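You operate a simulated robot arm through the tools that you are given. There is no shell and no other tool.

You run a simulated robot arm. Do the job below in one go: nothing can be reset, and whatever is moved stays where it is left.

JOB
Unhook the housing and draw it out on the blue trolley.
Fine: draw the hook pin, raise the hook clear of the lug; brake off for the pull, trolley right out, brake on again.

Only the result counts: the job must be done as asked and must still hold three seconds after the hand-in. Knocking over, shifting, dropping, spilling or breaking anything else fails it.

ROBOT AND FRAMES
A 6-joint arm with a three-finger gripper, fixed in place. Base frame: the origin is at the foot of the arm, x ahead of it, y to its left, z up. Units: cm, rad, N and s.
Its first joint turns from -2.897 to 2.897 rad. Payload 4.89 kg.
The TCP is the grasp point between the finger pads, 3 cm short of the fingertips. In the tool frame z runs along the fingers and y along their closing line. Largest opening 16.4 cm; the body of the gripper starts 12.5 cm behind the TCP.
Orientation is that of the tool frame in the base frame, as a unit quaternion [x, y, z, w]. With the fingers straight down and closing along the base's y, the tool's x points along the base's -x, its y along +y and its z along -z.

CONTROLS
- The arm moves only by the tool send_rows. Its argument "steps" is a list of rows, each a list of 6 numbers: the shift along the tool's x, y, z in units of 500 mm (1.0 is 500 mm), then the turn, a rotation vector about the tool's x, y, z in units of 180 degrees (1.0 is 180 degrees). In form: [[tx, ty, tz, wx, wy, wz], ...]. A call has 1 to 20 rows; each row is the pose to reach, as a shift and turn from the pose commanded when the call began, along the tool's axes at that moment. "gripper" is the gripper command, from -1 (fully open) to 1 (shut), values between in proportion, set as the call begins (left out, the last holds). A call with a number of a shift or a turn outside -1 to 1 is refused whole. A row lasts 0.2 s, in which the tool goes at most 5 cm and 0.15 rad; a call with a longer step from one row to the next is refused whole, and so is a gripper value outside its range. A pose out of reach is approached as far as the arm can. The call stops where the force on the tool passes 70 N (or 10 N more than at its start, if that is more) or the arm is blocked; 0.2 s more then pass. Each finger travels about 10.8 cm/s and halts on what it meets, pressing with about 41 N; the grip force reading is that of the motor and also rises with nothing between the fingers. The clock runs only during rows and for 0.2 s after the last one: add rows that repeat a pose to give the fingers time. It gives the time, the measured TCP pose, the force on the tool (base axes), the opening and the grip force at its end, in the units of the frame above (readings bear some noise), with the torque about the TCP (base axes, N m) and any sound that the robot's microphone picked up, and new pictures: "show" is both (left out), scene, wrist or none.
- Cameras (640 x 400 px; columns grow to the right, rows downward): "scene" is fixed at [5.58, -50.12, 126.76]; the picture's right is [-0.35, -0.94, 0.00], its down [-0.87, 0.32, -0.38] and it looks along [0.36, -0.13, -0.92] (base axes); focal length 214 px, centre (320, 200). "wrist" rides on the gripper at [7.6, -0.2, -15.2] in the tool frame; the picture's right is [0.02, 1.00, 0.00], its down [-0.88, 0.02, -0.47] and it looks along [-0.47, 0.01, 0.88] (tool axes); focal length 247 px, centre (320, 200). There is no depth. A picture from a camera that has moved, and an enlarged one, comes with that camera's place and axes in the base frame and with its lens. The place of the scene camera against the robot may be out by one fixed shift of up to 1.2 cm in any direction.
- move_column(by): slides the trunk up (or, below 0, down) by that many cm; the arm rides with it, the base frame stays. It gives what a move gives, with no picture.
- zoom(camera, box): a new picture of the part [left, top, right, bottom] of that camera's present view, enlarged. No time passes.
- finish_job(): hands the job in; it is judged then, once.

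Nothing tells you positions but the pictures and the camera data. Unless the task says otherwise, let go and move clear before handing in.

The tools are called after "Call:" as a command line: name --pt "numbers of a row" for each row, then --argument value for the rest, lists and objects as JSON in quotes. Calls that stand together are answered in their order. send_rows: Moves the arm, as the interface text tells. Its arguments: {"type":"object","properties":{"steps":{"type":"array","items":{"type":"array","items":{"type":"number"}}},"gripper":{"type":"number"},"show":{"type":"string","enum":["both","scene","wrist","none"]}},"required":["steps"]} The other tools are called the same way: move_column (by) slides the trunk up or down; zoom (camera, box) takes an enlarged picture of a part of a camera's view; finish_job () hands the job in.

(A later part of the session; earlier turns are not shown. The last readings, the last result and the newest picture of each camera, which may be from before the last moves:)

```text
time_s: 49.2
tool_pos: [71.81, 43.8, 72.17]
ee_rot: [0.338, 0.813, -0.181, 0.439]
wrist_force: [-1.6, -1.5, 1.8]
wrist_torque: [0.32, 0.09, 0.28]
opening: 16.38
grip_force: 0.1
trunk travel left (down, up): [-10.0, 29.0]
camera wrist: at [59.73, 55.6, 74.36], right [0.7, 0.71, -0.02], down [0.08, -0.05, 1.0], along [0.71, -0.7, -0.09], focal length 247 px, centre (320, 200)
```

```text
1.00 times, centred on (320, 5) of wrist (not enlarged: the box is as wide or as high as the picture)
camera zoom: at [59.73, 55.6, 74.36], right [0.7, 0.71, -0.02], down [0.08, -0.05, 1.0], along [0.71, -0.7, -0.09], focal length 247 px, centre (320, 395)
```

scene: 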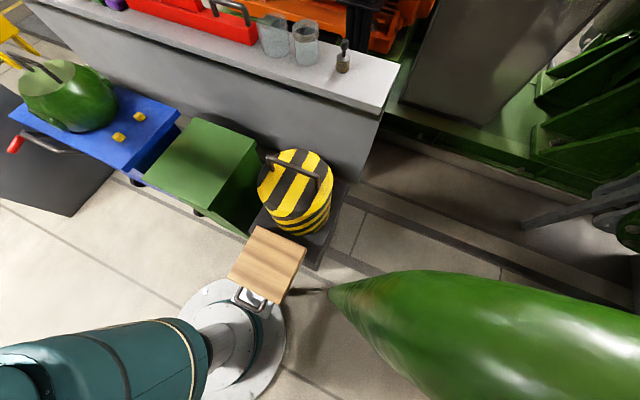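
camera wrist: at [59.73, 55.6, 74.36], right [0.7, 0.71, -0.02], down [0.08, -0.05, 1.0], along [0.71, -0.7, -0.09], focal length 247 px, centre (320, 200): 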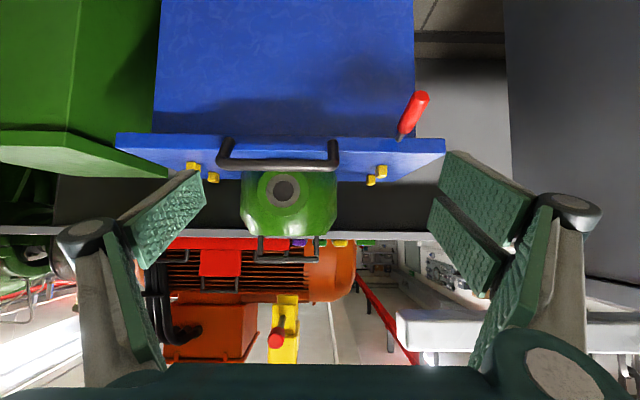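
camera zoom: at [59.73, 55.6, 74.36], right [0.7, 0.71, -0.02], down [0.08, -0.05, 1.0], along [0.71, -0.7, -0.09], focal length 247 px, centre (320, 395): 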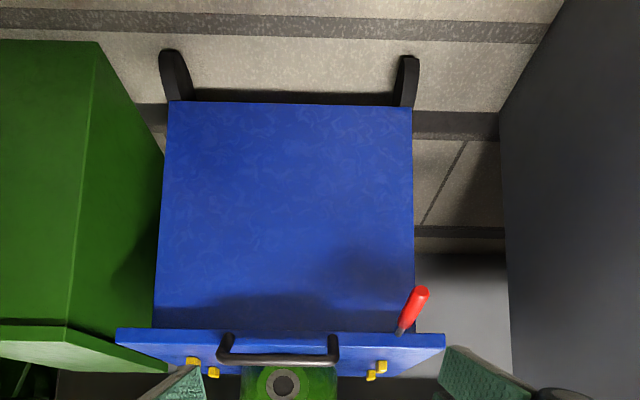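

The brake lever's pivot is under the deck front edge at about n=-42, r=94, and it points outward and slightly down to a red grip at about n=-36.6, r=94, z=60. I'll bring the open gripper in front of it.

Call:
send_rows --pt "0.02 0.05 0.046 0 0 0" --pt "0.04 0.1 0.092 0 0 0" --pt "0.06 0.15 0.138 0 0 0" --pt "0.08 0.2 0.185 0 0 0" --pt "0.0987 0.25 0.232 0 0 0" --pt "0.0987 0.25 0.232 0 0 0" --gripper 0.2 --show "both"

Call:
zoom --camera "wrist" --box '[220, 80, 420, 220]'

Call:
zoom --camera "scene" --box '[0, 80, 20, 200]'

```text
time_s: 50.6
tool_pos: [85.55, 48.11, 61.6]
ee_rot: [0.338, 0.814, -0.181, 0.437]
wrist_force: [0.7, -0.6, 0.7]
wrist_torque: [0.03, 0.01, 0.04]
opening: 6.56
grip_force: 0.0
trunk travel left (down, up): [-10.0, 29.0]
camera wrist: at [73.56, 59.91, 63.8], right [0.7, 0.71, -0.02], down [0.08, -0.05, 1.0], along [0.71, -0.7, -0.09], focal length 247 px, centre (320, 200)
```

scene: 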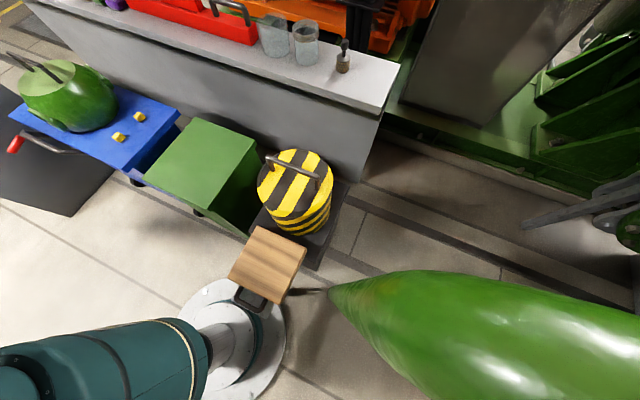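
wrist: 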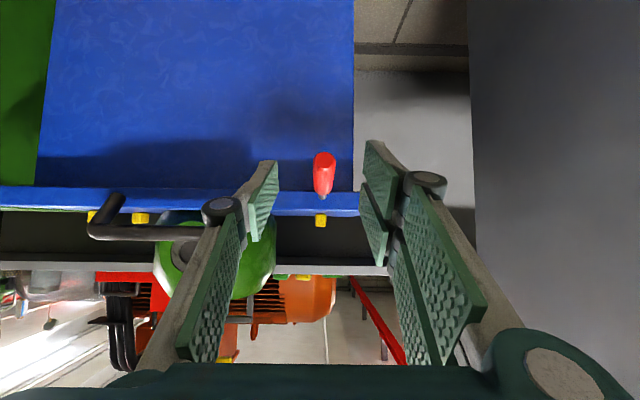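

```text
2.86 times, centred on (320, 150) of wrist
camera zoom: at [73.56, 59.91, 63.8], right [0.7, 0.71, -0.02], down [0.08, -0.05, 1.0], along [0.71, -0.7, -0.09], focal length 706 px, centre (320, 343)
```

zoom: 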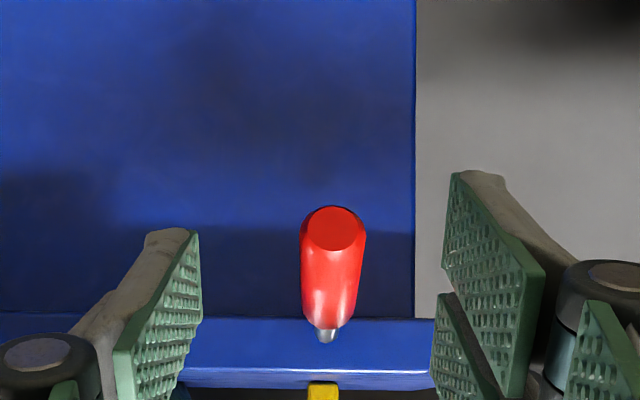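

```text
3.33 times, centred on (10, 140) of scene
camera zoom: at [5.58, -50.12, 126.76], right [-0.35, -0.94, 0.0], down [-0.87, 0.32, -0.38], along [0.36, -0.13, -0.92], focal length 715 px, centre (1353, 400)
```

zoom: 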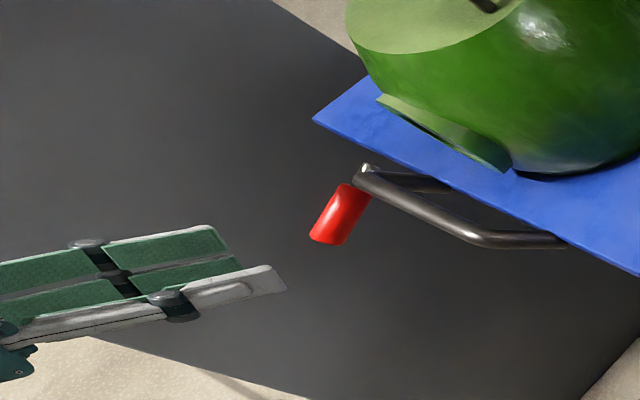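

The lever is centred between the fingers, and its red grip runs from (n=-40.6, z=60.2) to (n=-34.9, z=57.6). Advancing and gripping it.

Call:
send_rows --pt "-0.02 0 0.067 0 0 0" --pt "-0.039 0 0.134 0 0 0" --pt "-0.058 0 0.201 0 0 0" --pt "-0.058 0 0.201 0 0 0" --show "wrist"

Call:
zoom --camera "scene" --box '[0, 80, 20, 180]'

```text
time_s: 51.6
tool_pos: [92.76, 40.9, 58.4]
ee_rot: [0.338, 0.813, -0.181, 0.438]
wrist_force: [-0.4, 1.0, 0.0]
wrist_torque: [0.02, -0.03, -0.02]
opening: 6.55
grip_force: 0.0
trunk travel left (down, up): [-10.0, 29.0]
camera wrist: at [80.7, 52.77, 60.58], right [0.7, 0.71, -0.02], down [0.08, -0.05, 1.0], along [0.71, -0.7, -0.09], focal length 247 px, centre (320, 200)
```

wrist: 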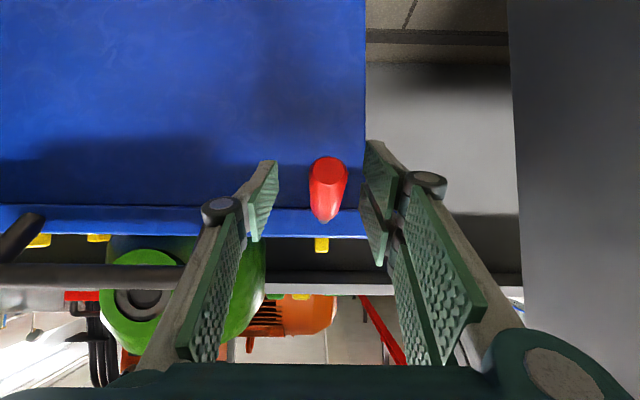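

```text
4.00 times, centred on (10, 130) of scene
camera zoom: at [5.58, -50.12, 126.76], right [-0.35, -0.94, 0.0], down [-0.87, 0.32, -0.38], along [0.36, -0.13, -0.92], focal length 858 px, centre (1560, 480)
```

zoom: 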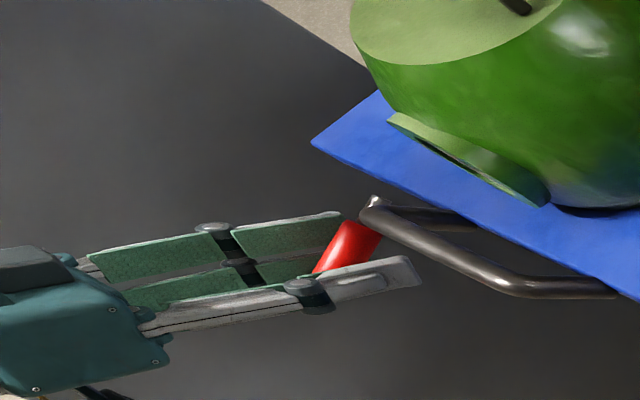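

Call:
send_rows --pt "0 0.012 0 0 0 0" --pt "0 0.012 0 0 0 0" --show "none"

Call:
send_rows --pt "0 0 0 0 0 0" --pt "0 0 0 0 0 0" --pt "0 0 0 0 0 0" --pt "0 0 0 0 0 0" --gripper 1 --show "wrist"

Call:
zoom --camera "wrist" --box '[240, 120, 400, 240]'

```text
time_s: 52.2
tool_pos: [93.18, 41.42, 58.49]
ee_rot: [0.338, 0.814, -0.181, 0.437]
wrist_force: [-0.1, -0.7, 0.2]
wrist_torque: [-0.01, 0.02, 0.03]
opening: 6.55
grip_force: 0.0
trunk travel left (down, up): [-10.0, 29.0]
```

```text
time_s: 53.2
tool_pos: [93.1, 41.38, 58.48]
ee_rot: [0.338, 0.814, -0.181, 0.437]
wrist_force: [-29.1, -21.1, -7.3]
wrist_torque: [0.18, 0.39, -0.36]
opening: 2.3
grip_force: 44.7
trunk travel left (down, up): [-10.0, 29.0]
camera wrist: at [81.04, 53.19, 60.58], right [0.7, 0.71, -0.02], down [0.08, -0.05, 1.0], along [0.71, -0.7, -0.09], focal length 247 px, centre (320, 200)
```

wrist: 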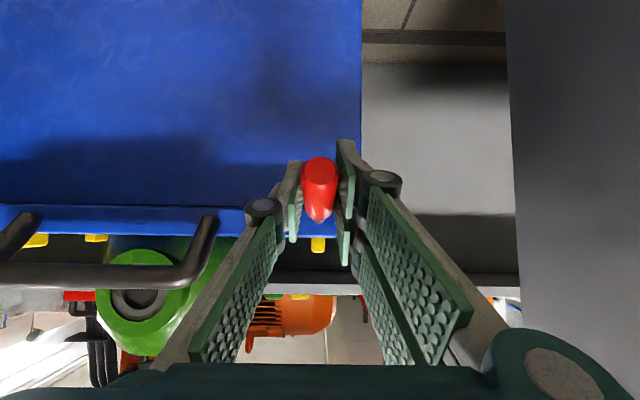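

```text
3.33 times, centred on (320, 180) of wrist
camera zoom: at [81.04, 53.19, 60.58], right [0.7, 0.71, -0.02], down [0.08, -0.05, 1.0], along [0.71, -0.7, -0.09], focal length 823 px, centre (320, 267)
```

zoom: 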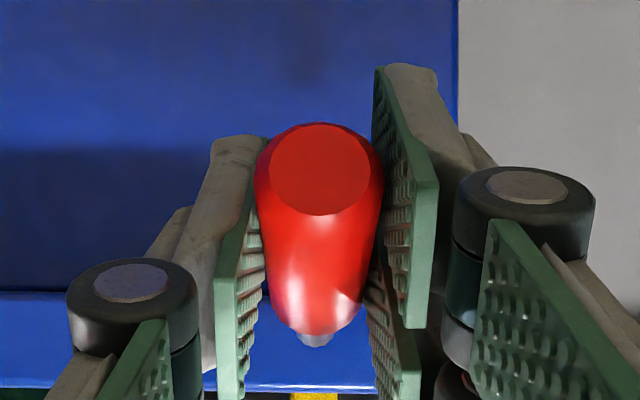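

The grip has it at 2.3 cm. I'll test lifting the lever slightly along its arc to see which way it turns.

Call:
send_rows --pt "0 -0.005 0 0 0 0" --pt "-0.007 -0.005 -0.008 0 0 0" --pt "-0.0134 -0.005 -0.016 0 0 0" --pt "-0.0134 -0.005 -0.016 0 0 0" --show "wrist"

Call:
zoom --camera "wrist" --box '[240, 120, 400, 240]'

Call:
zoom --camera "scene" --box '[0, 80, 20, 180]'

```text
time_s: 54.2
tool_pos: [92.98, 41.51, 59.3]
ee_rot: [0.337, 0.813, -0.181, 0.438]
wrist_force: [16.1, -21.0, -25.3]
wrist_torque: [1.18, 1.47, 0.61]
opening: 2.28
grip_force: 45.1
trunk travel left (down, up): [-10.0, 29.0]
camera wrist: at [80.87, 53.3, 61.42], right [0.7, 0.71, -0.02], down [0.08, -0.05, 1.0], along [0.71, -0.7, -0.09], focal length 247 px, centre (320, 200)
```

wrist: 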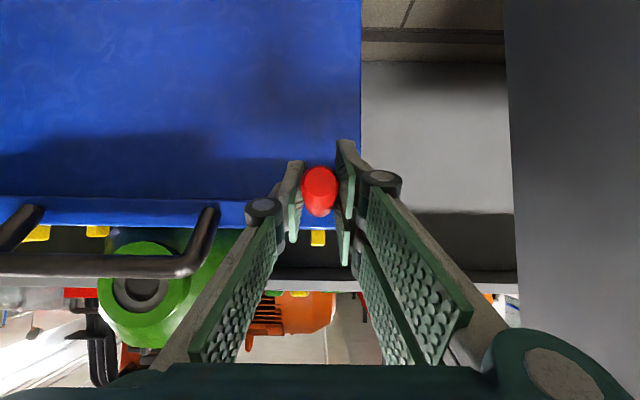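

```text
3.33 times, centred on (320, 180) of wrist
camera zoom: at [80.87, 53.3, 61.42], right [0.7, 0.71, -0.02], down [0.08, -0.05, 1.0], along [0.71, -0.7, -0.09], focal length 823 px, centre (320, 267)
```

zoom: 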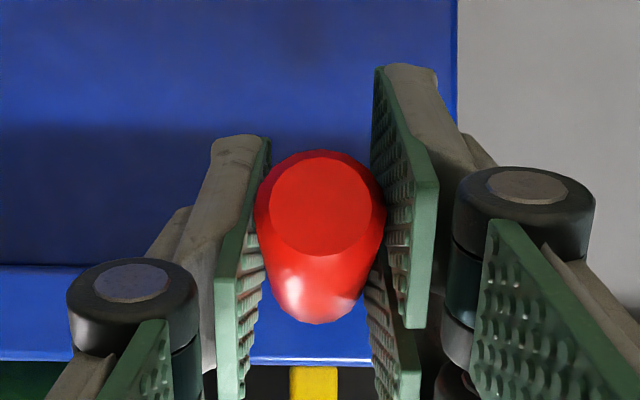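

```text
4.00 times, centred on (10, 130) of scene
camera zoom: at [5.58, -50.12, 126.76], right [-0.35, -0.94, 0.0], down [-0.87, 0.32, -0.38], along [0.36, -0.13, -0.92], focal length 858 px, centre (1560, 480)
```

zoom: 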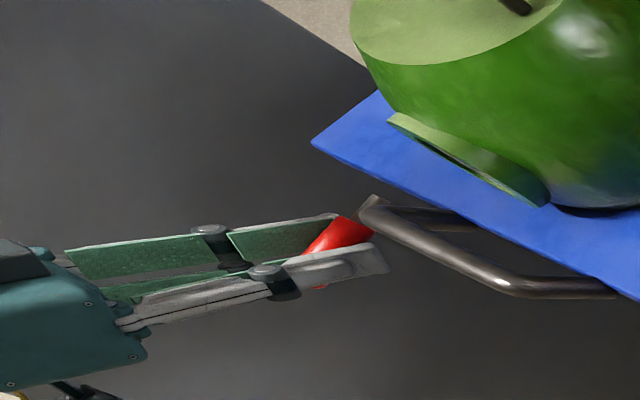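

The lever turns upward. I'll follow its arc further in small steps.

Call:
send_rows --pt "-0.014 0 -0.009 0 0 0" --pt "-0.03 0 -0.018 0 0 0" --pt "-0.048 0 -0.027 0 0 0" --pt "-0.068 0 -0.035 0 0 0" --pt "-0.068 0 -0.035 0 0 0" --show "wrist"

Call:
zoom --camera "wrist" --box '[240, 120, 400, 240]'

Call:
zoom --camera "scene" --box '[0, 80, 20, 180]'

```text
time_s: 55.4
tool_pos: [93.19, 41.25, 63.07]
ee_rot: [0.337, 0.813, -0.182, 0.438]
wrist_force: [-6.0, -13.0, -38.7]
wrist_torque: [1.18, 1.19, -0.39]
opening: 2.3
grip_force: 45.2
trunk travel left (down, up): [-10.0, 29.0]
camera wrist: at [81.09, 53.07, 65.23], right [0.7, 0.71, -0.02], down [0.08, -0.05, 1.0], along [0.71, -0.7, -0.09], focal length 247 px, centre (320, 200)
```

wrist: 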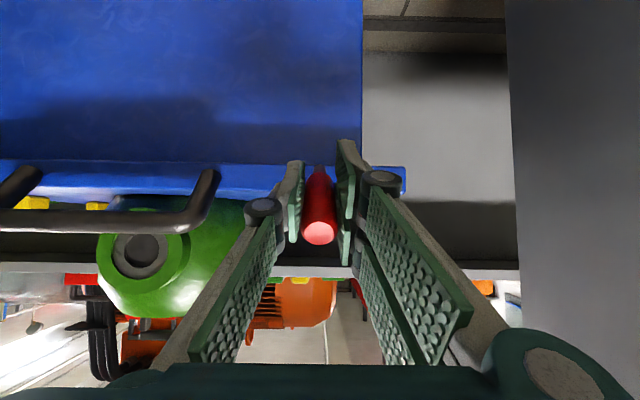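

```text
3.33 times, centred on (320, 180) of wrist
camera zoom: at [81.09, 53.07, 65.23], right [0.7, 0.71, -0.02], down [0.08, -0.05, 1.0], along [0.71, -0.7, -0.09], focal length 823 px, centre (320, 267)
```

zoom: 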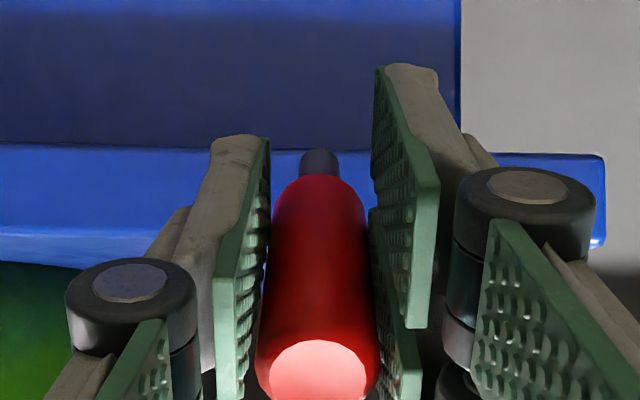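

```text
4.00 times, centred on (10, 130) of scene
camera zoom: at [5.58, -50.12, 126.76], right [-0.35, -0.94, 0.0], down [-0.87, 0.32, -0.38], along [0.36, -0.13, -0.92], focal length 858 px, centre (1560, 480)
```

zoom: 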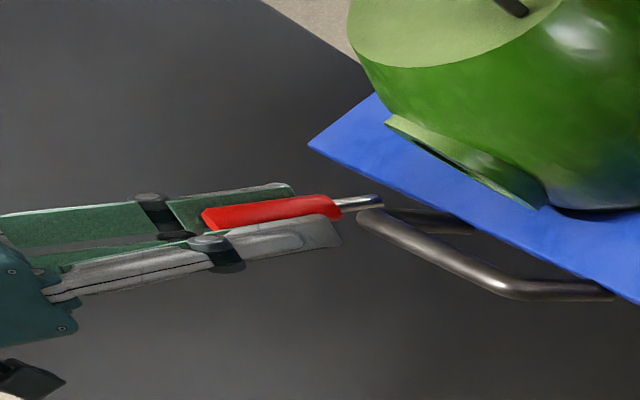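

The lever now points up. Testing whether it goes further or is at its end stop.

Call:
send_rows --pt "-0.01 0 0 0 0 0" --pt "-0.019 0 0.0006 0 0 0" --pt "-0.0286 0 0.0016 0 0 0" --pt "-0.0286 0 0.0016 0 0 0" --show "wrist"

Call:
zoom --camera "wrist" --box '[240, 120, 400, 240]'

Call:
zoom --camera "scene" --box '[0, 80, 20, 180]'

```text
time_s: 55.9
tool_pos: [93.17, 41.26, 63.14]
ee_rot: [0.338, 0.815, -0.18, 0.435]
wrist_force: [14.7, 4.3, -31.5]
wrist_torque: [0.33, 0.37, 0.22]
opening: 2.34
grip_force: 45.2
trunk travel left (down, up): [-10.0, 29.0]
stopped in row 2: the force on the tool passed its limit at 77 N (the readings are from after the stop); the commanded pose is now the measured one
camera wrist: at [81.13, 53.0, 65.42], right [0.7, 0.71, -0.02], down [0.08, -0.06, 1.0], along [0.71, -0.7, -0.1], focal length 247 px, centre (320, 200)
```

wrist: 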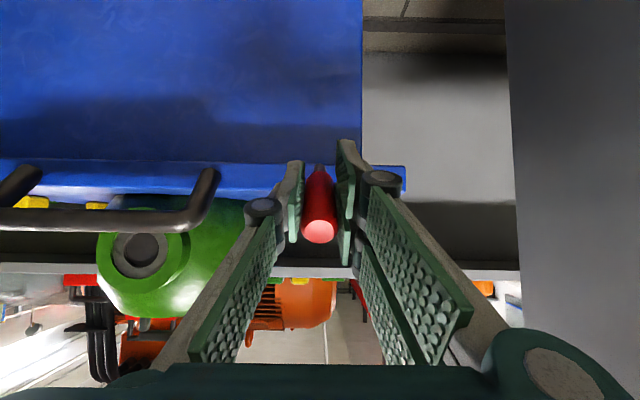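

```text
3.33 times, centred on (320, 180) of wrist
camera zoom: at [81.13, 53.0, 65.42], right [0.7, 0.71, -0.02], down [0.08, -0.06, 1.0], along [0.71, -0.7, -0.1], focal length 823 px, centre (320, 267)
```

zoom: 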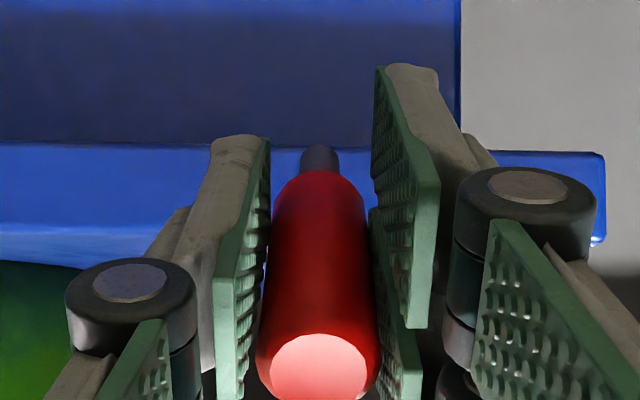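

```text
4.00 times, centred on (10, 130) of scene
camera zoom: at [5.58, -50.12, 126.76], right [-0.35, -0.94, 0.0], down [-0.87, 0.32, -0.38], along [0.36, -0.13, -0.92], focal length 858 px, centre (1560, 480)
```

zoom: 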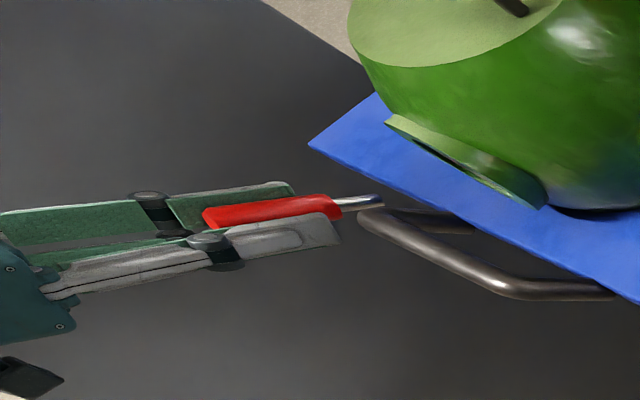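

The lever hit its up stop, and the trolley shifted slightly, so the brake looks off. I'll release and back away.

Call:
send_rows --pt "0 0 0 0 0 0" --pt "0 0 0 0 0 0" --pt "0 0 0 0 0 0" --gripper 0.2 --show "none"

Call:
send_rows --pt "0 0 -0.08 0 0 0" --pt "0 0 -0.16 0 0 0" --pt "0 0 -0.24 0 0 0" --pt "0 0 -0.24 0 0 0" --show "wrist"

Call:
zoom --camera "scene" --box '[0, 60, 20, 200]'

```text
time_s: 56.7
tool_pos: [93.06, 41.09, 63.43]
ee_rot: [0.339, 0.813, -0.182, 0.436]
wrist_force: [-1.0, 0.2, 0.0]
wrist_torque: [-0.01, 0.03, 0.0]
opening: 6.56
grip_force: 0.1
trunk travel left (down, up): [-10.0, 29.0]
```

```text
time_s: 57.7
tool_pos: [85.87, 48.31, 69.92]
ee_rot: [0.339, 0.814, -0.181, 0.436]
wrist_force: [0.3, 0.0, 0.3]
wrist_torque: [-0.02, 0.01, -0.05]
opening: 6.56
grip_force: 0.0
trunk travel left (down, up): [-10.0, 29.0]
camera wrist: at [73.91, 60.12, 72.31], right [0.7, 0.71, -0.02], down [0.08, -0.05, 1.0], along [0.71, -0.7, -0.09], focal length 247 px, centre (320, 200)
```

wrist: 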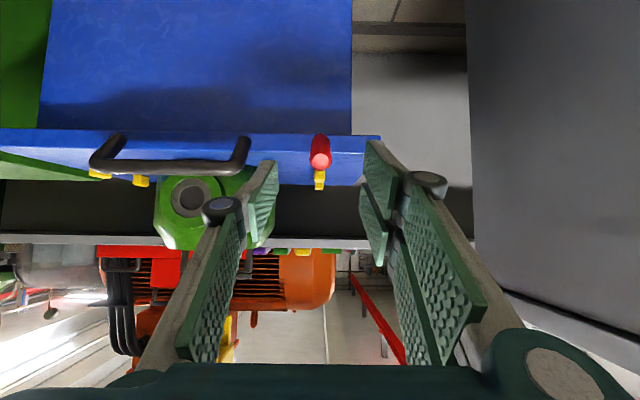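

```text
2.86 times, centred on (10, 130) of scene
camera zoom: at [5.58, -50.12, 126.76], right [-0.35, -0.94, 0.0], down [-0.87, 0.32, -0.38], along [0.36, -0.13, -0.92], focal length 613 px, centre (1206, 400)
```

zoom: 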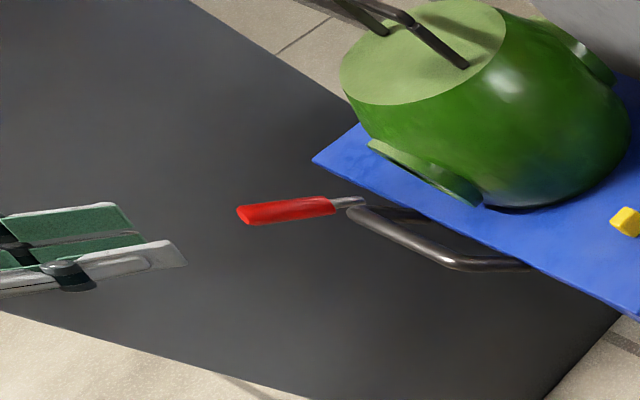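

The lever stays up. I'll slide clear of the hoist bracket, rise, turn the tool down and yaw it so the fingers close across the trolley's handle bar.

Call:
send_rows --pt "0 -0.085 0 0 0 0" --pt "0 -0.17 0 0 0 0" --pt "0 -0.255 0 0 0 0" --pt "0 -0.34 0 0 0 0" --pt "0 -0.42 0 0 0 0" --show "none"

Call:
send_rows --pt "-0.06 0 -0.0392 0 0.045 0" --pt "-0.119 0 -0.0784 0 0.09 0" --pt "-0.179 0 -0.1176 0 0.135 0" --pt "-0.239 0 -0.157 0 0.18 0" --pt "-0.299 0 -0.196 0 0.225 0" --pt "-0.358 0 -0.235 0 0.27 0" --pt "-0.418 0 -0.2745 0 0.315 0" --show "wrist"

Call:
zoom --camera "wrist" --box '[220, 100, 420, 240]'

```text
time_s: 58.9
tool_pos: [71.26, 33.4, 70.07]
ee_rot: [0.338, 0.815, -0.18, 0.435]
wrist_force: [0.2, 0.7, -1.5]
wrist_torque: [-0.13, -0.04, -0.12]
opening: 6.57
grip_force: 0.0
trunk travel left (down, up): [-10.0, 29.0]
```

```text
time_s: 60.5
tool_pos: [71.18, 33.45, 95.05]
ee_rot: [0.384, 0.923, 0.001, -0.004]
wrist_force: [-0.8, 1.3, -1.1]
wrist_torque: [-0.25, -0.04, -0.02]
opening: 6.57
grip_force: 0.0
trunk travel left (down, up): [-10.0, 29.0]
camera wrist: at [65.71, 38.48, 110.6], right [0.69, 0.72, 0.0], down [0.64, -0.61, 0.47], along [0.34, -0.32, -0.88], focal length 247 px, centre (320, 200)
```

wrist: 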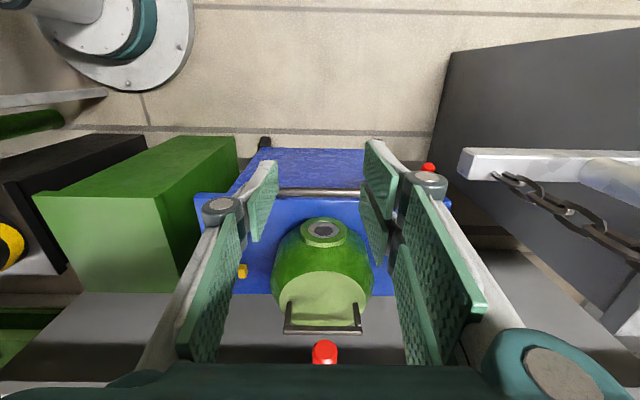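

```text
2.86 times, centred on (320, 170) of wrist
camera zoom: at [65.71, 38.48, 110.6], right [0.69, 0.72, 0.0], down [0.64, -0.61, 0.47], along [0.34, -0.32, -0.88], focal length 706 px, centre (320, 286)
```

zoom: 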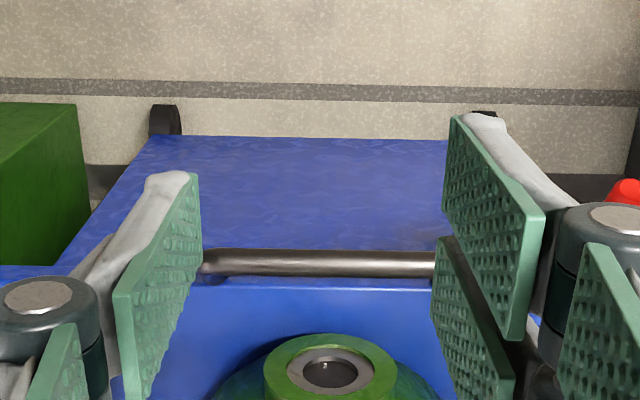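

The bar is at about n=-41.4, z=65, roughly 3.5 cm in front of the deck edge. I'll yaw 90° and come down leaning 25° outward so the wrist stays clear of the raised hook.

Call:
send_rows --pt "0 0 0 0 0 -0.0455" --pt "0 0 0 0 0 -0.0909" --pt "0 0 0 0 0 -0.1364" --pt "0 0 0 0 0 -0.1818" --pt "0 0 0 0 0 -0.2273" --pt "0 0 0 0 0 -0.2727" --pt "0 0 0 0 0 -0.3182" --pt "0 0 0 0 0 -0.3636" --pt "0 0 0 0 0 -0.4091" --pt "0 0 0 0 0 -0.4545" --pt "0 0 0 0 0 -0.5" --gripper 0.33 --show "none"

Call:
send_rows --pt "0.016 -0.038 0.076 0.028 0 0" --pt "0.032 -0.077 0.152 0.056 0 0" --pt "0.048 -0.115 0.228 0.083 0 0" --pt "0.064 -0.154 0.304 0.111 0 0" --pt "0.08 -0.192 0.38 0.139 0 0" --pt "0.08 -0.192 0.38 0.139 0 0" --show "both"

Call:
zoom --camera "wrist" --box '[220, 60, 420, 200]'

Call:
zoom --camera "scene" --box '[0, 60, 20, 220]'

```text
time_s: 62.9
tool_pos: [71.23, 33.23, 95.11]
ee_rot: [-0.383, 0.924, 0.004, -0.001]
wrist_force: [0.3, -0.2, 0.5]
wrist_torque: [0.01, 0.01, 0.01]
opening: 5.49
grip_force: 0.0
trunk travel left (down, up): [-10.0, 29.0]
```

```text
time_s: 64.3
tool_pos: [75.01, 23.69, 75.9]
ee_rot: [-0.373, 0.903, -0.197, 0.083]
wrist_force: [0.8, -0.1, -0.4]
wrist_torque: [0.0, -0.06, -0.01]
opening: 5.48
grip_force: 0.0
trunk travel left (down, up): [-10.0, 29.0]
camera wrist: at [65.32, 22.66, 89.94], right [-0.66, 0.63, -0.42], down [0.47, 0.77, 0.42], along [0.59, 0.08, -0.8], focal length 247 px, centre (320, 200)
```

scene: 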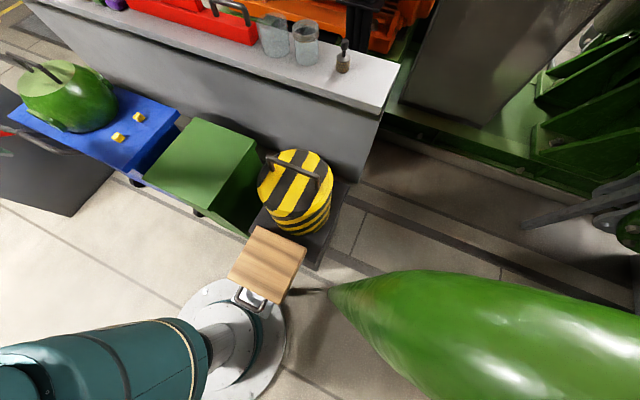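
wrist: 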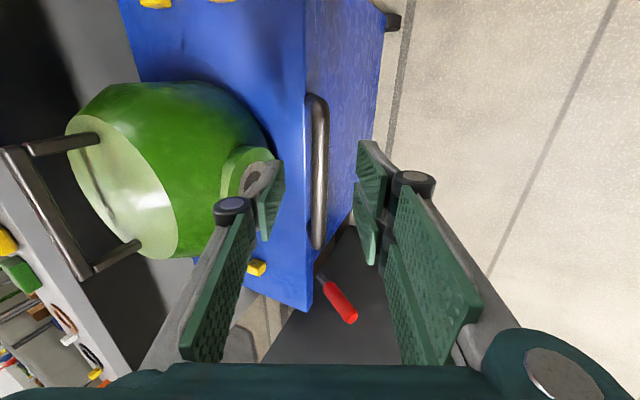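

```text
2.86 times, centred on (320, 130) of wrist
camera zoom: at [65.32, 22.66, 89.94], right [-0.66, 0.63, -0.42], down [0.47, 0.77, 0.42], along [0.59, 0.08, -0.8], focal length 706 px, centre (320, 400)
```

zoom: 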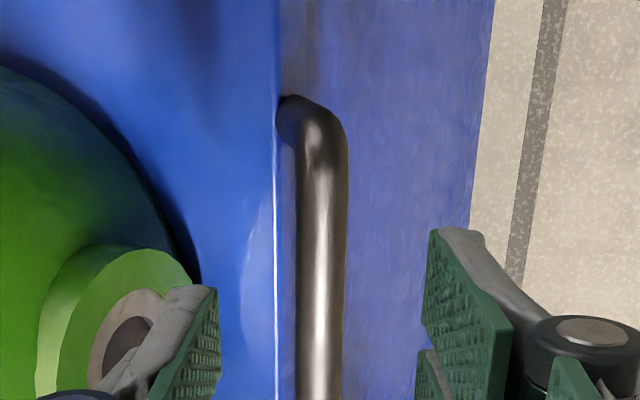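

```text
2.50 times, centred on (10, 140) of scene
camera zoom: at [5.58, -50.12, 126.76], right [-0.35, -0.94, 0.0], down [-0.87, 0.32, -0.38], along [0.36, -0.13, -0.92], focal length 536 px, centre (1095, 350)
```

zoom: 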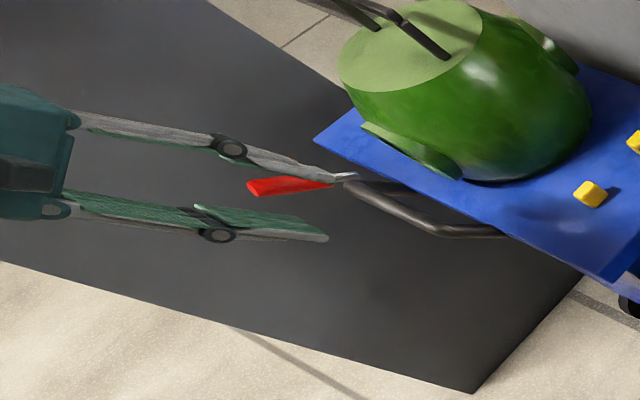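

The bar runs exactly between the fingers. Advancing 11.3 cm along the tool axis, then closing on it.

Call:
send_rows --pt "0 0 0.06 0 0 0" --pt "0 0 0.12 0 0 0" --pt "0 0 0.18 0 0 0" --pt "0 0 0.226 0 0 0" --pt "0 0 0.226 0 0 0" --show "wrist"

Call:
zoom --camera "scene" --box '[0, 60, 20, 200]'

```text
time_s: 65.5
tool_pos: [78.25, 20.2, 65.74]
ee_rot: [-0.373, 0.903, -0.198, 0.082]
wrist_force: [0.4, 0.2, 0.5]
wrist_torque: [-0.01, -0.06, 0.0]
opening: 5.5
grip_force: 0.1
trunk travel left (down, up): [-10.0, 29.0]
camera wrist: at [68.53, 19.19, 79.7], right [-0.66, 0.63, -0.42], down [0.47, 0.77, 0.42], along [0.59, 0.08, -0.8], focal length 247 px, centre (320, 200)
```

wrist: 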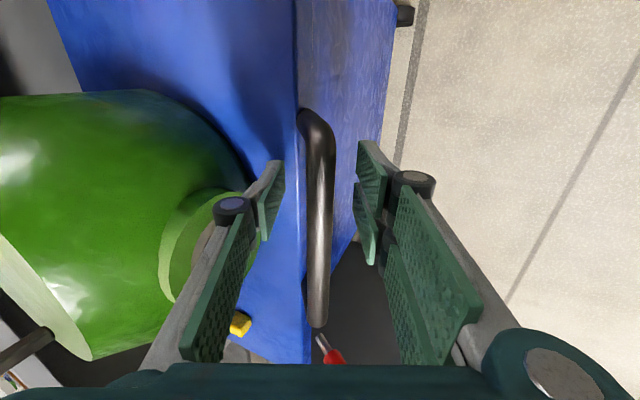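

```text
2.86 times, centred on (10, 130) of scene
camera zoom: at [5.58, -50.12, 126.76], right [-0.35, -0.94, 0.0], down [-0.87, 0.32, -0.38], along [0.36, -0.13, -0.92], focal length 613 px, centre (1206, 400)
```

zoom: 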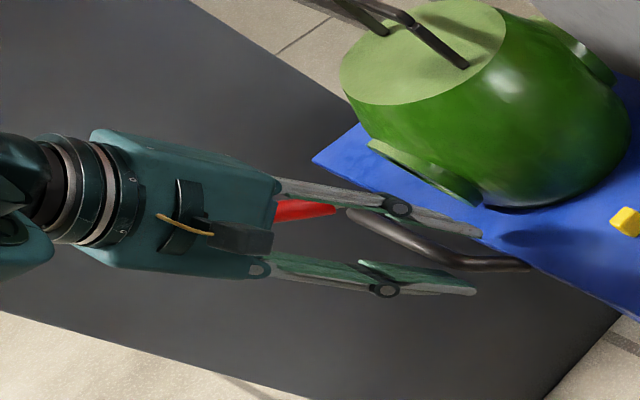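

Call:
send_rows --pt "0 0 0 0 0 0" --pt "0 0 0 0 0 0" --pt "0 0 0 0 0 0" --pt "0 0 0 0 0 0" --gripper 1 --show "wrist"

Call:
zoom --camera "wrist" --box '[220, 100, 420, 240]'

Call:
zoom --camera "scene" --box '[0, 60, 20, 200]'

```text
time_s: 66.5
tool_pos: [78.38, 20.33, 65.65]
ee_rot: [-0.373, 0.903, -0.196, 0.081]
wrist_force: [-8.1, 1.9, -11.3]
wrist_torque: [0.11, -0.03, 0.36]
opening: 1.84
grip_force: 45.2
trunk travel left (down, up): [-10.0, 29.0]
camera wrist: at [68.52, 19.22, 79.68], right [-0.66, 0.63, -0.42], down [0.47, 0.77, 0.42], along [0.59, 0.08, -0.8], focal length 247 px, centre (320, 200)
```

wrist: 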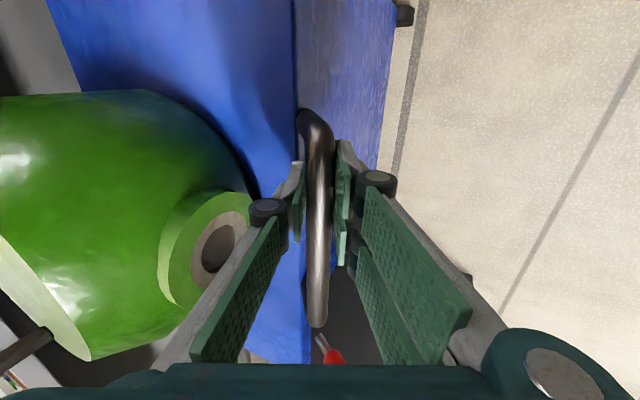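

```text
2.86 times, centred on (320, 170) of wrist
camera zoom: at [68.52, 19.22, 79.68], right [-0.66, 0.63, -0.42], down [0.47, 0.77, 0.42], along [0.59, 0.08, -0.8], focal length 706 px, centre (320, 286)
```

zoom: 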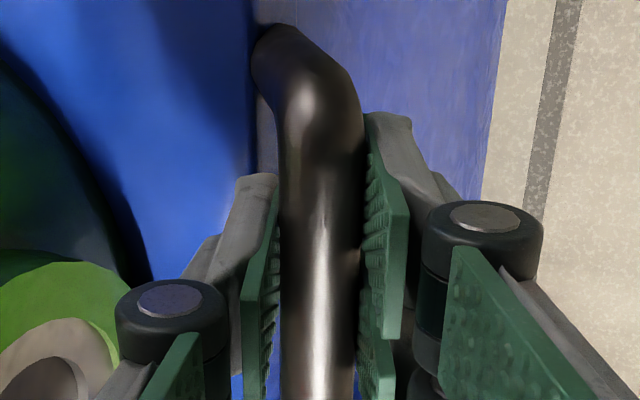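

```text
2.86 times, centred on (10, 130) of scene
camera zoom: at [5.58, -50.12, 126.76], right [-0.35, -0.94, 0.0], down [-0.87, 0.32, -0.38], along [0.36, -0.13, -0.92], focal length 613 px, centre (1206, 400)
```

zoom: 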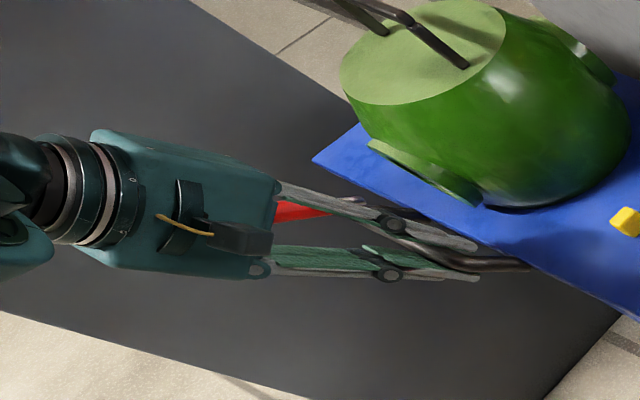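

The bar is gripped at 1.84 cm. Starting the pull gently along n.

Call:
send_rows --pt "0 0.009 -0.0042 0 0 0" --pt "0 0.0181 -0.0085 0 0 0" --pt "0 0.0272 -0.0127 0 0 0" --pt "0 0.0362 -0.0169 0 0 0" --pt "0 0.0453 -0.0212 0 0 0" --pt "0 0.0544 -0.0254 0 0 0" --show "both"

```text
time_s: 67.9
tool_pos: [76.13, 22.51, 65.75]
ee_rot: [-0.373, 0.903, -0.196, 0.081]
wrist_force: [-24.3, -16.4, -26.0]
wrist_torque: [-0.36, 0.37, -0.06]
opening: 1.86
grip_force: 45.3
trunk travel left (down, up): [-10.0, 29.0]
camera wrist: at [66.46, 21.4, 79.78], right [-0.66, 0.63, -0.42], down [0.47, 0.77, 0.42], along [0.59, 0.08, -0.81], focal length 247 px, centre (320, 200)
```

scene: 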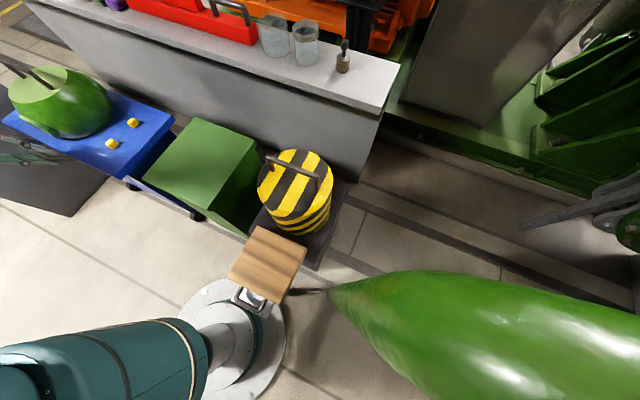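
wrist: 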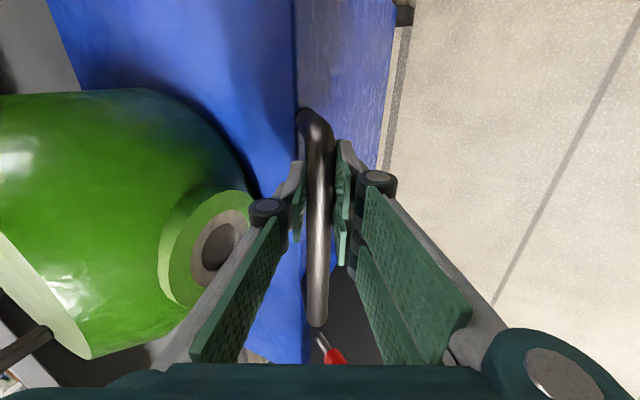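

The trolley rolls easily. I'll relieve the small side loads and keep pulling.

Call:
send_rows --pt "0.006 0.002 0.0045 0 0 0" --pt "0.006 0.029 -0.008 0 0 0" --pt "0.006 0.056 -0.021 0 0 0" --pt "0.006 0.084 -0.034 0 0 0" --pt "0.006 0.111 -0.046 0 0 0" --pt "0.006 0.138 -0.059 0 0 0" --pt "0.006 0.165 -0.072 0 0 0" --pt "0.006 0.192 -0.084 0 0 0" --pt "0.006 0.22 -0.097 0 0 0" --show "both"

Call:
zoom --camera "scene" --box '[0, 0, 10, 400]'

```text
time_s: 69.9
tool_pos: [67.48, 30.87, 65.56]
ee_rot: [-0.374, 0.903, -0.196, 0.081]
wrist_force: [-0.2, 24.1, -1.0]
wrist_torque: [0.03, 0.36, 0.1]
opening: 1.87
grip_force: 45.1
trunk travel left (down, up): [-10.0, 29.0]
camera wrist: at [57.68, 29.83, 79.63], right [-0.66, 0.63, -0.42], down [0.47, 0.77, 0.42], along [0.59, 0.08, -0.81], focal length 247 px, centre (320, 200)
```

scene: 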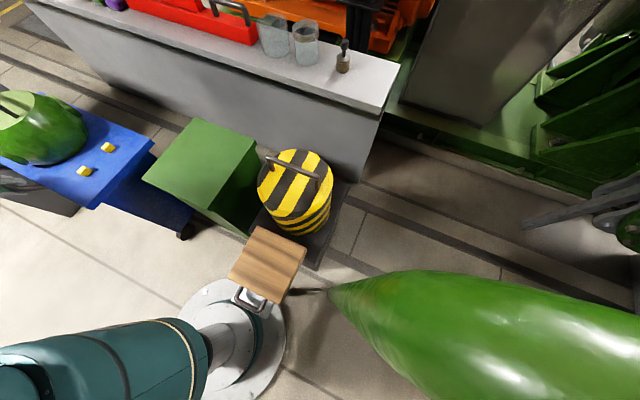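
wrist: 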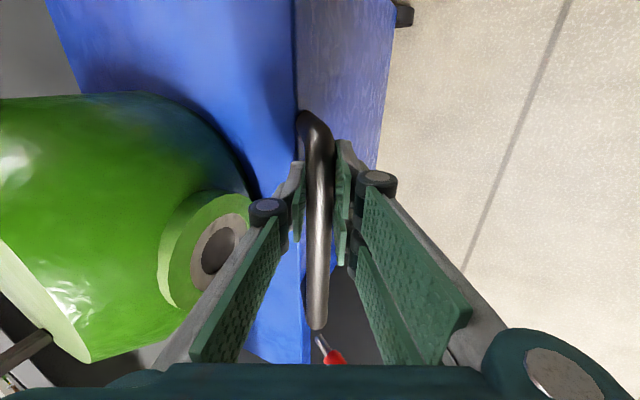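

```text
1.00 times, centred on (5, 200) of scene (not enlarged: the box is as wide or as high as the picture)
camera zoom: at [5.58, -50.12, 126.76], right [-0.35, -0.94, 0.0], down [-0.87, 0.32, -0.38], along [0.36, -0.13, -0.92], focal length 214 px, centre (635, 200)
```

zoom: 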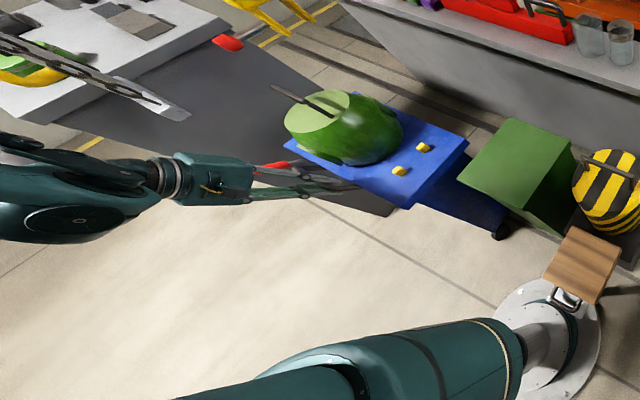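

It's out 15 cm so far and moving cleanly. Continuing.

Call:
send_rows --pt "0 0.018 -0.0085 0 0 0" --pt "0 0.045 -0.021 0 0 0" --pt "0 0.072 -0.034 0 0 0" --pt "0 0.099 -0.046 0 0 0" --pt "0 0.126 -0.059 0 0 0" --pt "0 0.154 -0.072 0 0 0" --pt "0 0.181 -0.0846 0 0 0" --pt "0 0.199 -0.093 0 0 0" --pt "0 0.199 -0.093 0 0 0" --show "both"

Call:
zoom --camera "scene" --box '[0, 0, 10, 400]'

```text
time_s: 71.9
tool_pos: [59.87, 38.62, 65.61]
ee_rot: [-0.373, 0.903, -0.197, 0.083]
wrist_force: [-25.9, -15.1, 4.9]
wrist_torque: [-0.09, 0.21, 0.26]
opening: 1.87
grip_force: 44.8
trunk travel left (down, up): [-10.0, 29.0]
camera wrist: at [50.03, 37.52, 79.64], right [-0.66, 0.63, -0.42], down [0.47, 0.77, 0.42], along [0.59, 0.08, -0.8], focal length 247 px, centre (320, 200)
```

scene: 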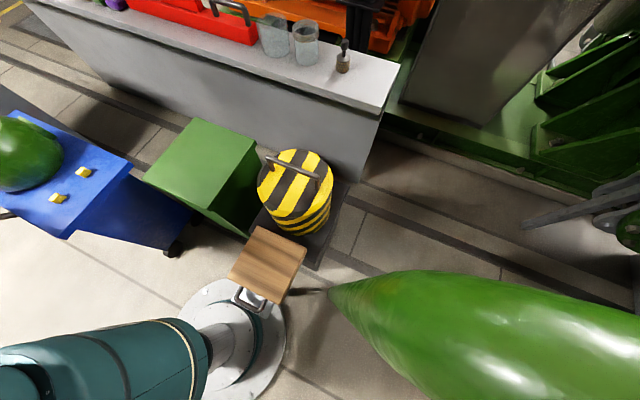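
wrist: 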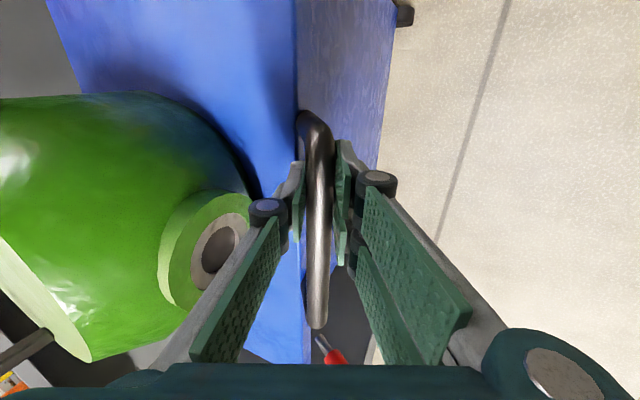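

```text
1.00 times, centred on (5, 200) of scene (not enlarged: the box is as wide or as high as the picture)
camera zoom: at [5.58, -50.12, 126.76], right [-0.35, -0.94, 0.0], down [-0.87, 0.32, -0.38], along [0.36, -0.13, -0.92], focal length 214 px, centre (635, 200)
```

zoom: 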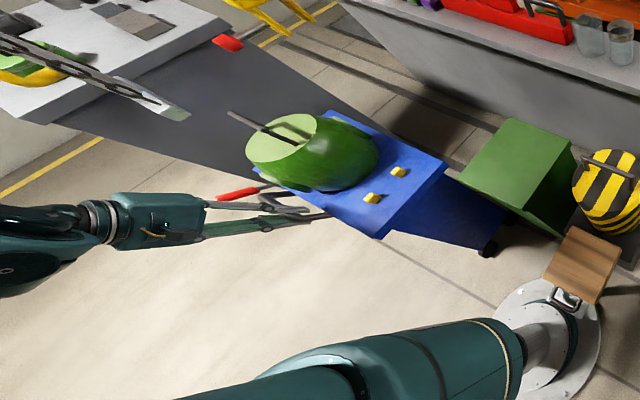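

26 cm out with no stop yet. Continuing.

Call:
send_rows --pt "0.005 0.018 -0.0085 0 0 0" --pt "0.005 0.045 -0.021 0 0 0" --pt "0.005 0.072 -0.034 0 0 0" --pt "0.005 0.099 -0.046 0 0 0" --pt "0.005 0.126 -0.059 0 0 0" --pt "0.005 0.154 -0.072 0 0 0" --pt "0.005 0.181 -0.0846 0 0 0" --pt "0.005 0.199 -0.093 0 0 0" --pt "0.005 0.199 -0.093 0 0 0" --show "both"

Call:
zoom --camera "scene" --box '[0, 0, 10, 400]'

```text
time_s: 72.8
tool_pos: [57.15, 41.18, 65.66]
ee_rot: [-0.371, 0.903, -0.201, 0.084]
wrist_force: [14.5, -8.5, -8.9]
wrist_torque: [-0.45, 0.48, 0.66]
opening: 1.88
grip_force: 45.0
trunk travel left (down, up): [-10.0, 29.0]
stopped in row 4: the force on the tool passed its limit at 87 N (the readings are from after the stop); the commanded pose is now the measured one
camera wrist: at [47.24, 40.25, 79.6], right [-0.65, 0.63, -0.42], down [0.47, 0.77, 0.42], along [0.59, 0.08, -0.8], focal length 247 px, centre (320, 200)
```

scene: 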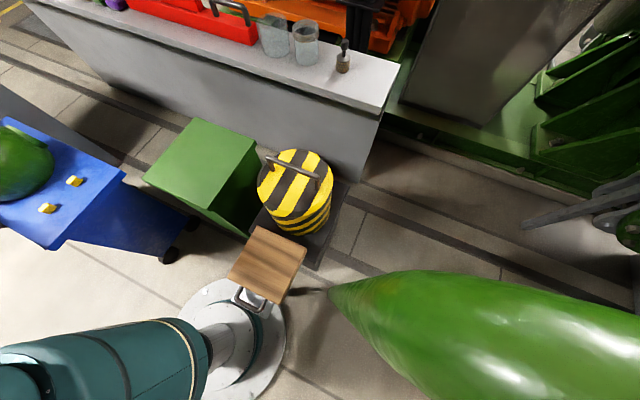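
wrist: 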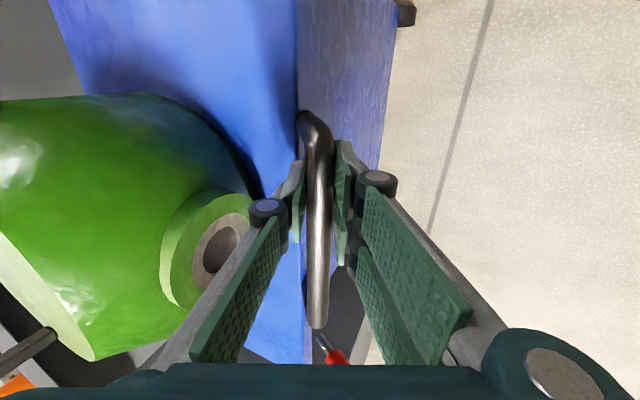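

```text
1.00 times, centred on (5, 200) of scene (not enlarged: the box is as wide or as high as the picture)
camera zoom: at [5.58, -50.12, 126.76], right [-0.35, -0.94, 0.0], down [-0.87, 0.32, -0.38], along [0.36, -0.13, -0.92], focal length 214 px, centre (635, 200)
```

zoom: 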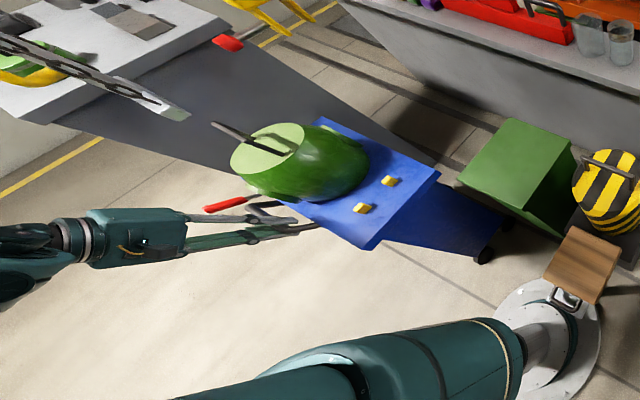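

It stopped hard at about 30 cm of travel. A gentle re-pull will confirm whether that is the end stop.

Call:
send_rows --pt "0 0.006 -0.003 0 0 0" --pt "0 0.012 -0.006 0 0 0" --pt "0 0.018 -0.0085 0 0 0" --show "none"

```text
time_s: 73.3
tool_pos: [57.14, 41.18, 65.64]
ee_rot: [-0.369, 0.903, -0.203, 0.085]
wrist_force: [14.2, -13.4, -14.1]
wrist_torque: [-0.12, 0.4, 1.02]
opening: 1.86
grip_force: 44.9
trunk travel left (down, up): [-10.0, 29.0]
stopped in row 2: the force on the tool passed its limit at 76 N (the readings are from after the stop); the commanded pose is now the measured one
```

The 30 cm end stop is confirmed. I'll release the bar, back off and return to tool-down over the brake lever.

Call:
send_rows --pt "0 0 0 0 0 0" --pt "0 0 0 0 0 0" --pt "0 0 0 0 0 0" --gripper 0.33 --show "none"

Call:
send_rows --pt "0 0 -0.08 0 0 0" --pt "0 0 -0.16 0 0 0" --pt "0 0 -0.24 0 0 0" --pt "0 0 -0.32 -0.046 0 0" --pt "0 0 -0.4 -0.092 0 0" --pt "0 0 -0.48 -0.139 0 0" --pt "0 0 -0.48 -0.139 0 0" --show "wrist"

Call:
zoom --camera "scene" --box '[0, 0, 10, 400]'

```text
time_s: 74.1
tool_pos: [56.95, 41.34, 65.7]
ee_rot: [-0.37, 0.903, -0.204, 0.085]
wrist_force: [0.3, -0.4, -0.1]
wrist_torque: [0.0, -0.04, -0.01]
opening: 5.49
grip_force: 0.0
trunk travel left (down, up): [-10.0, 29.0]
```

```text
time_s: 75.7
tool_pos: [49.9, 48.46, 87.36]
ee_rot: [-0.379, 0.925, -0.002, 0.004]
wrist_force: [0.1, 0.0, 0.5]
wrist_torque: [-0.06, -0.05, -0.01]
opening: 5.49
grip_force: 0.0
trunk travel left (down, up): [-10.0, 29.0]
camera wrist: at [44.42, 43.1, 102.64], right [-0.72, 0.7, -0.01], down [0.61, 0.63, 0.48], along [0.34, 0.34, -0.88], focal length 247 px, centre (320, 200)
```

wrist: 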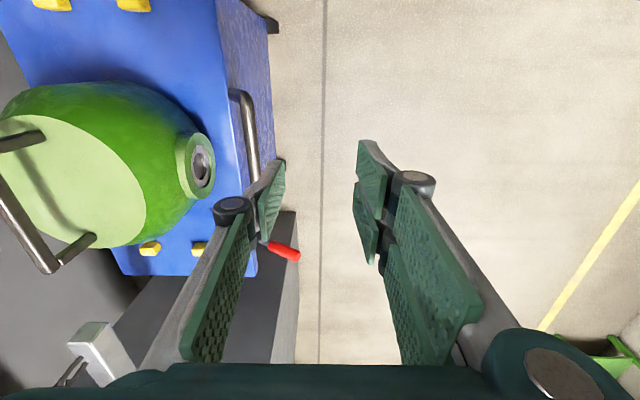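

```text
1.00 times, centred on (5, 200) of scene (not enlarged: the box is as wide or as high as the picture)
camera zoom: at [5.58, -50.12, 126.76], right [-0.35, -0.94, 0.0], down [-0.87, 0.32, -0.38], along [0.36, -0.13, -0.92], focal length 214 px, centre (635, 200)
```

zoom: 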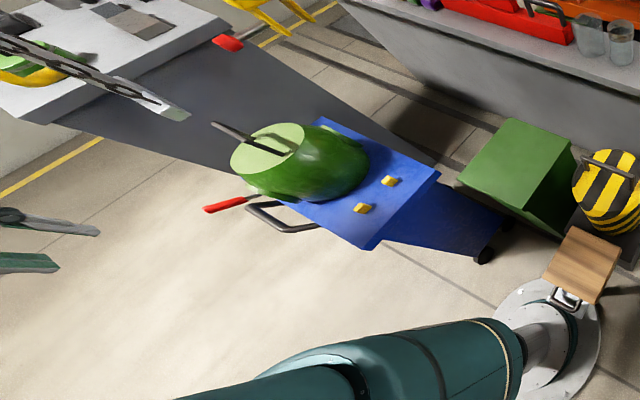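

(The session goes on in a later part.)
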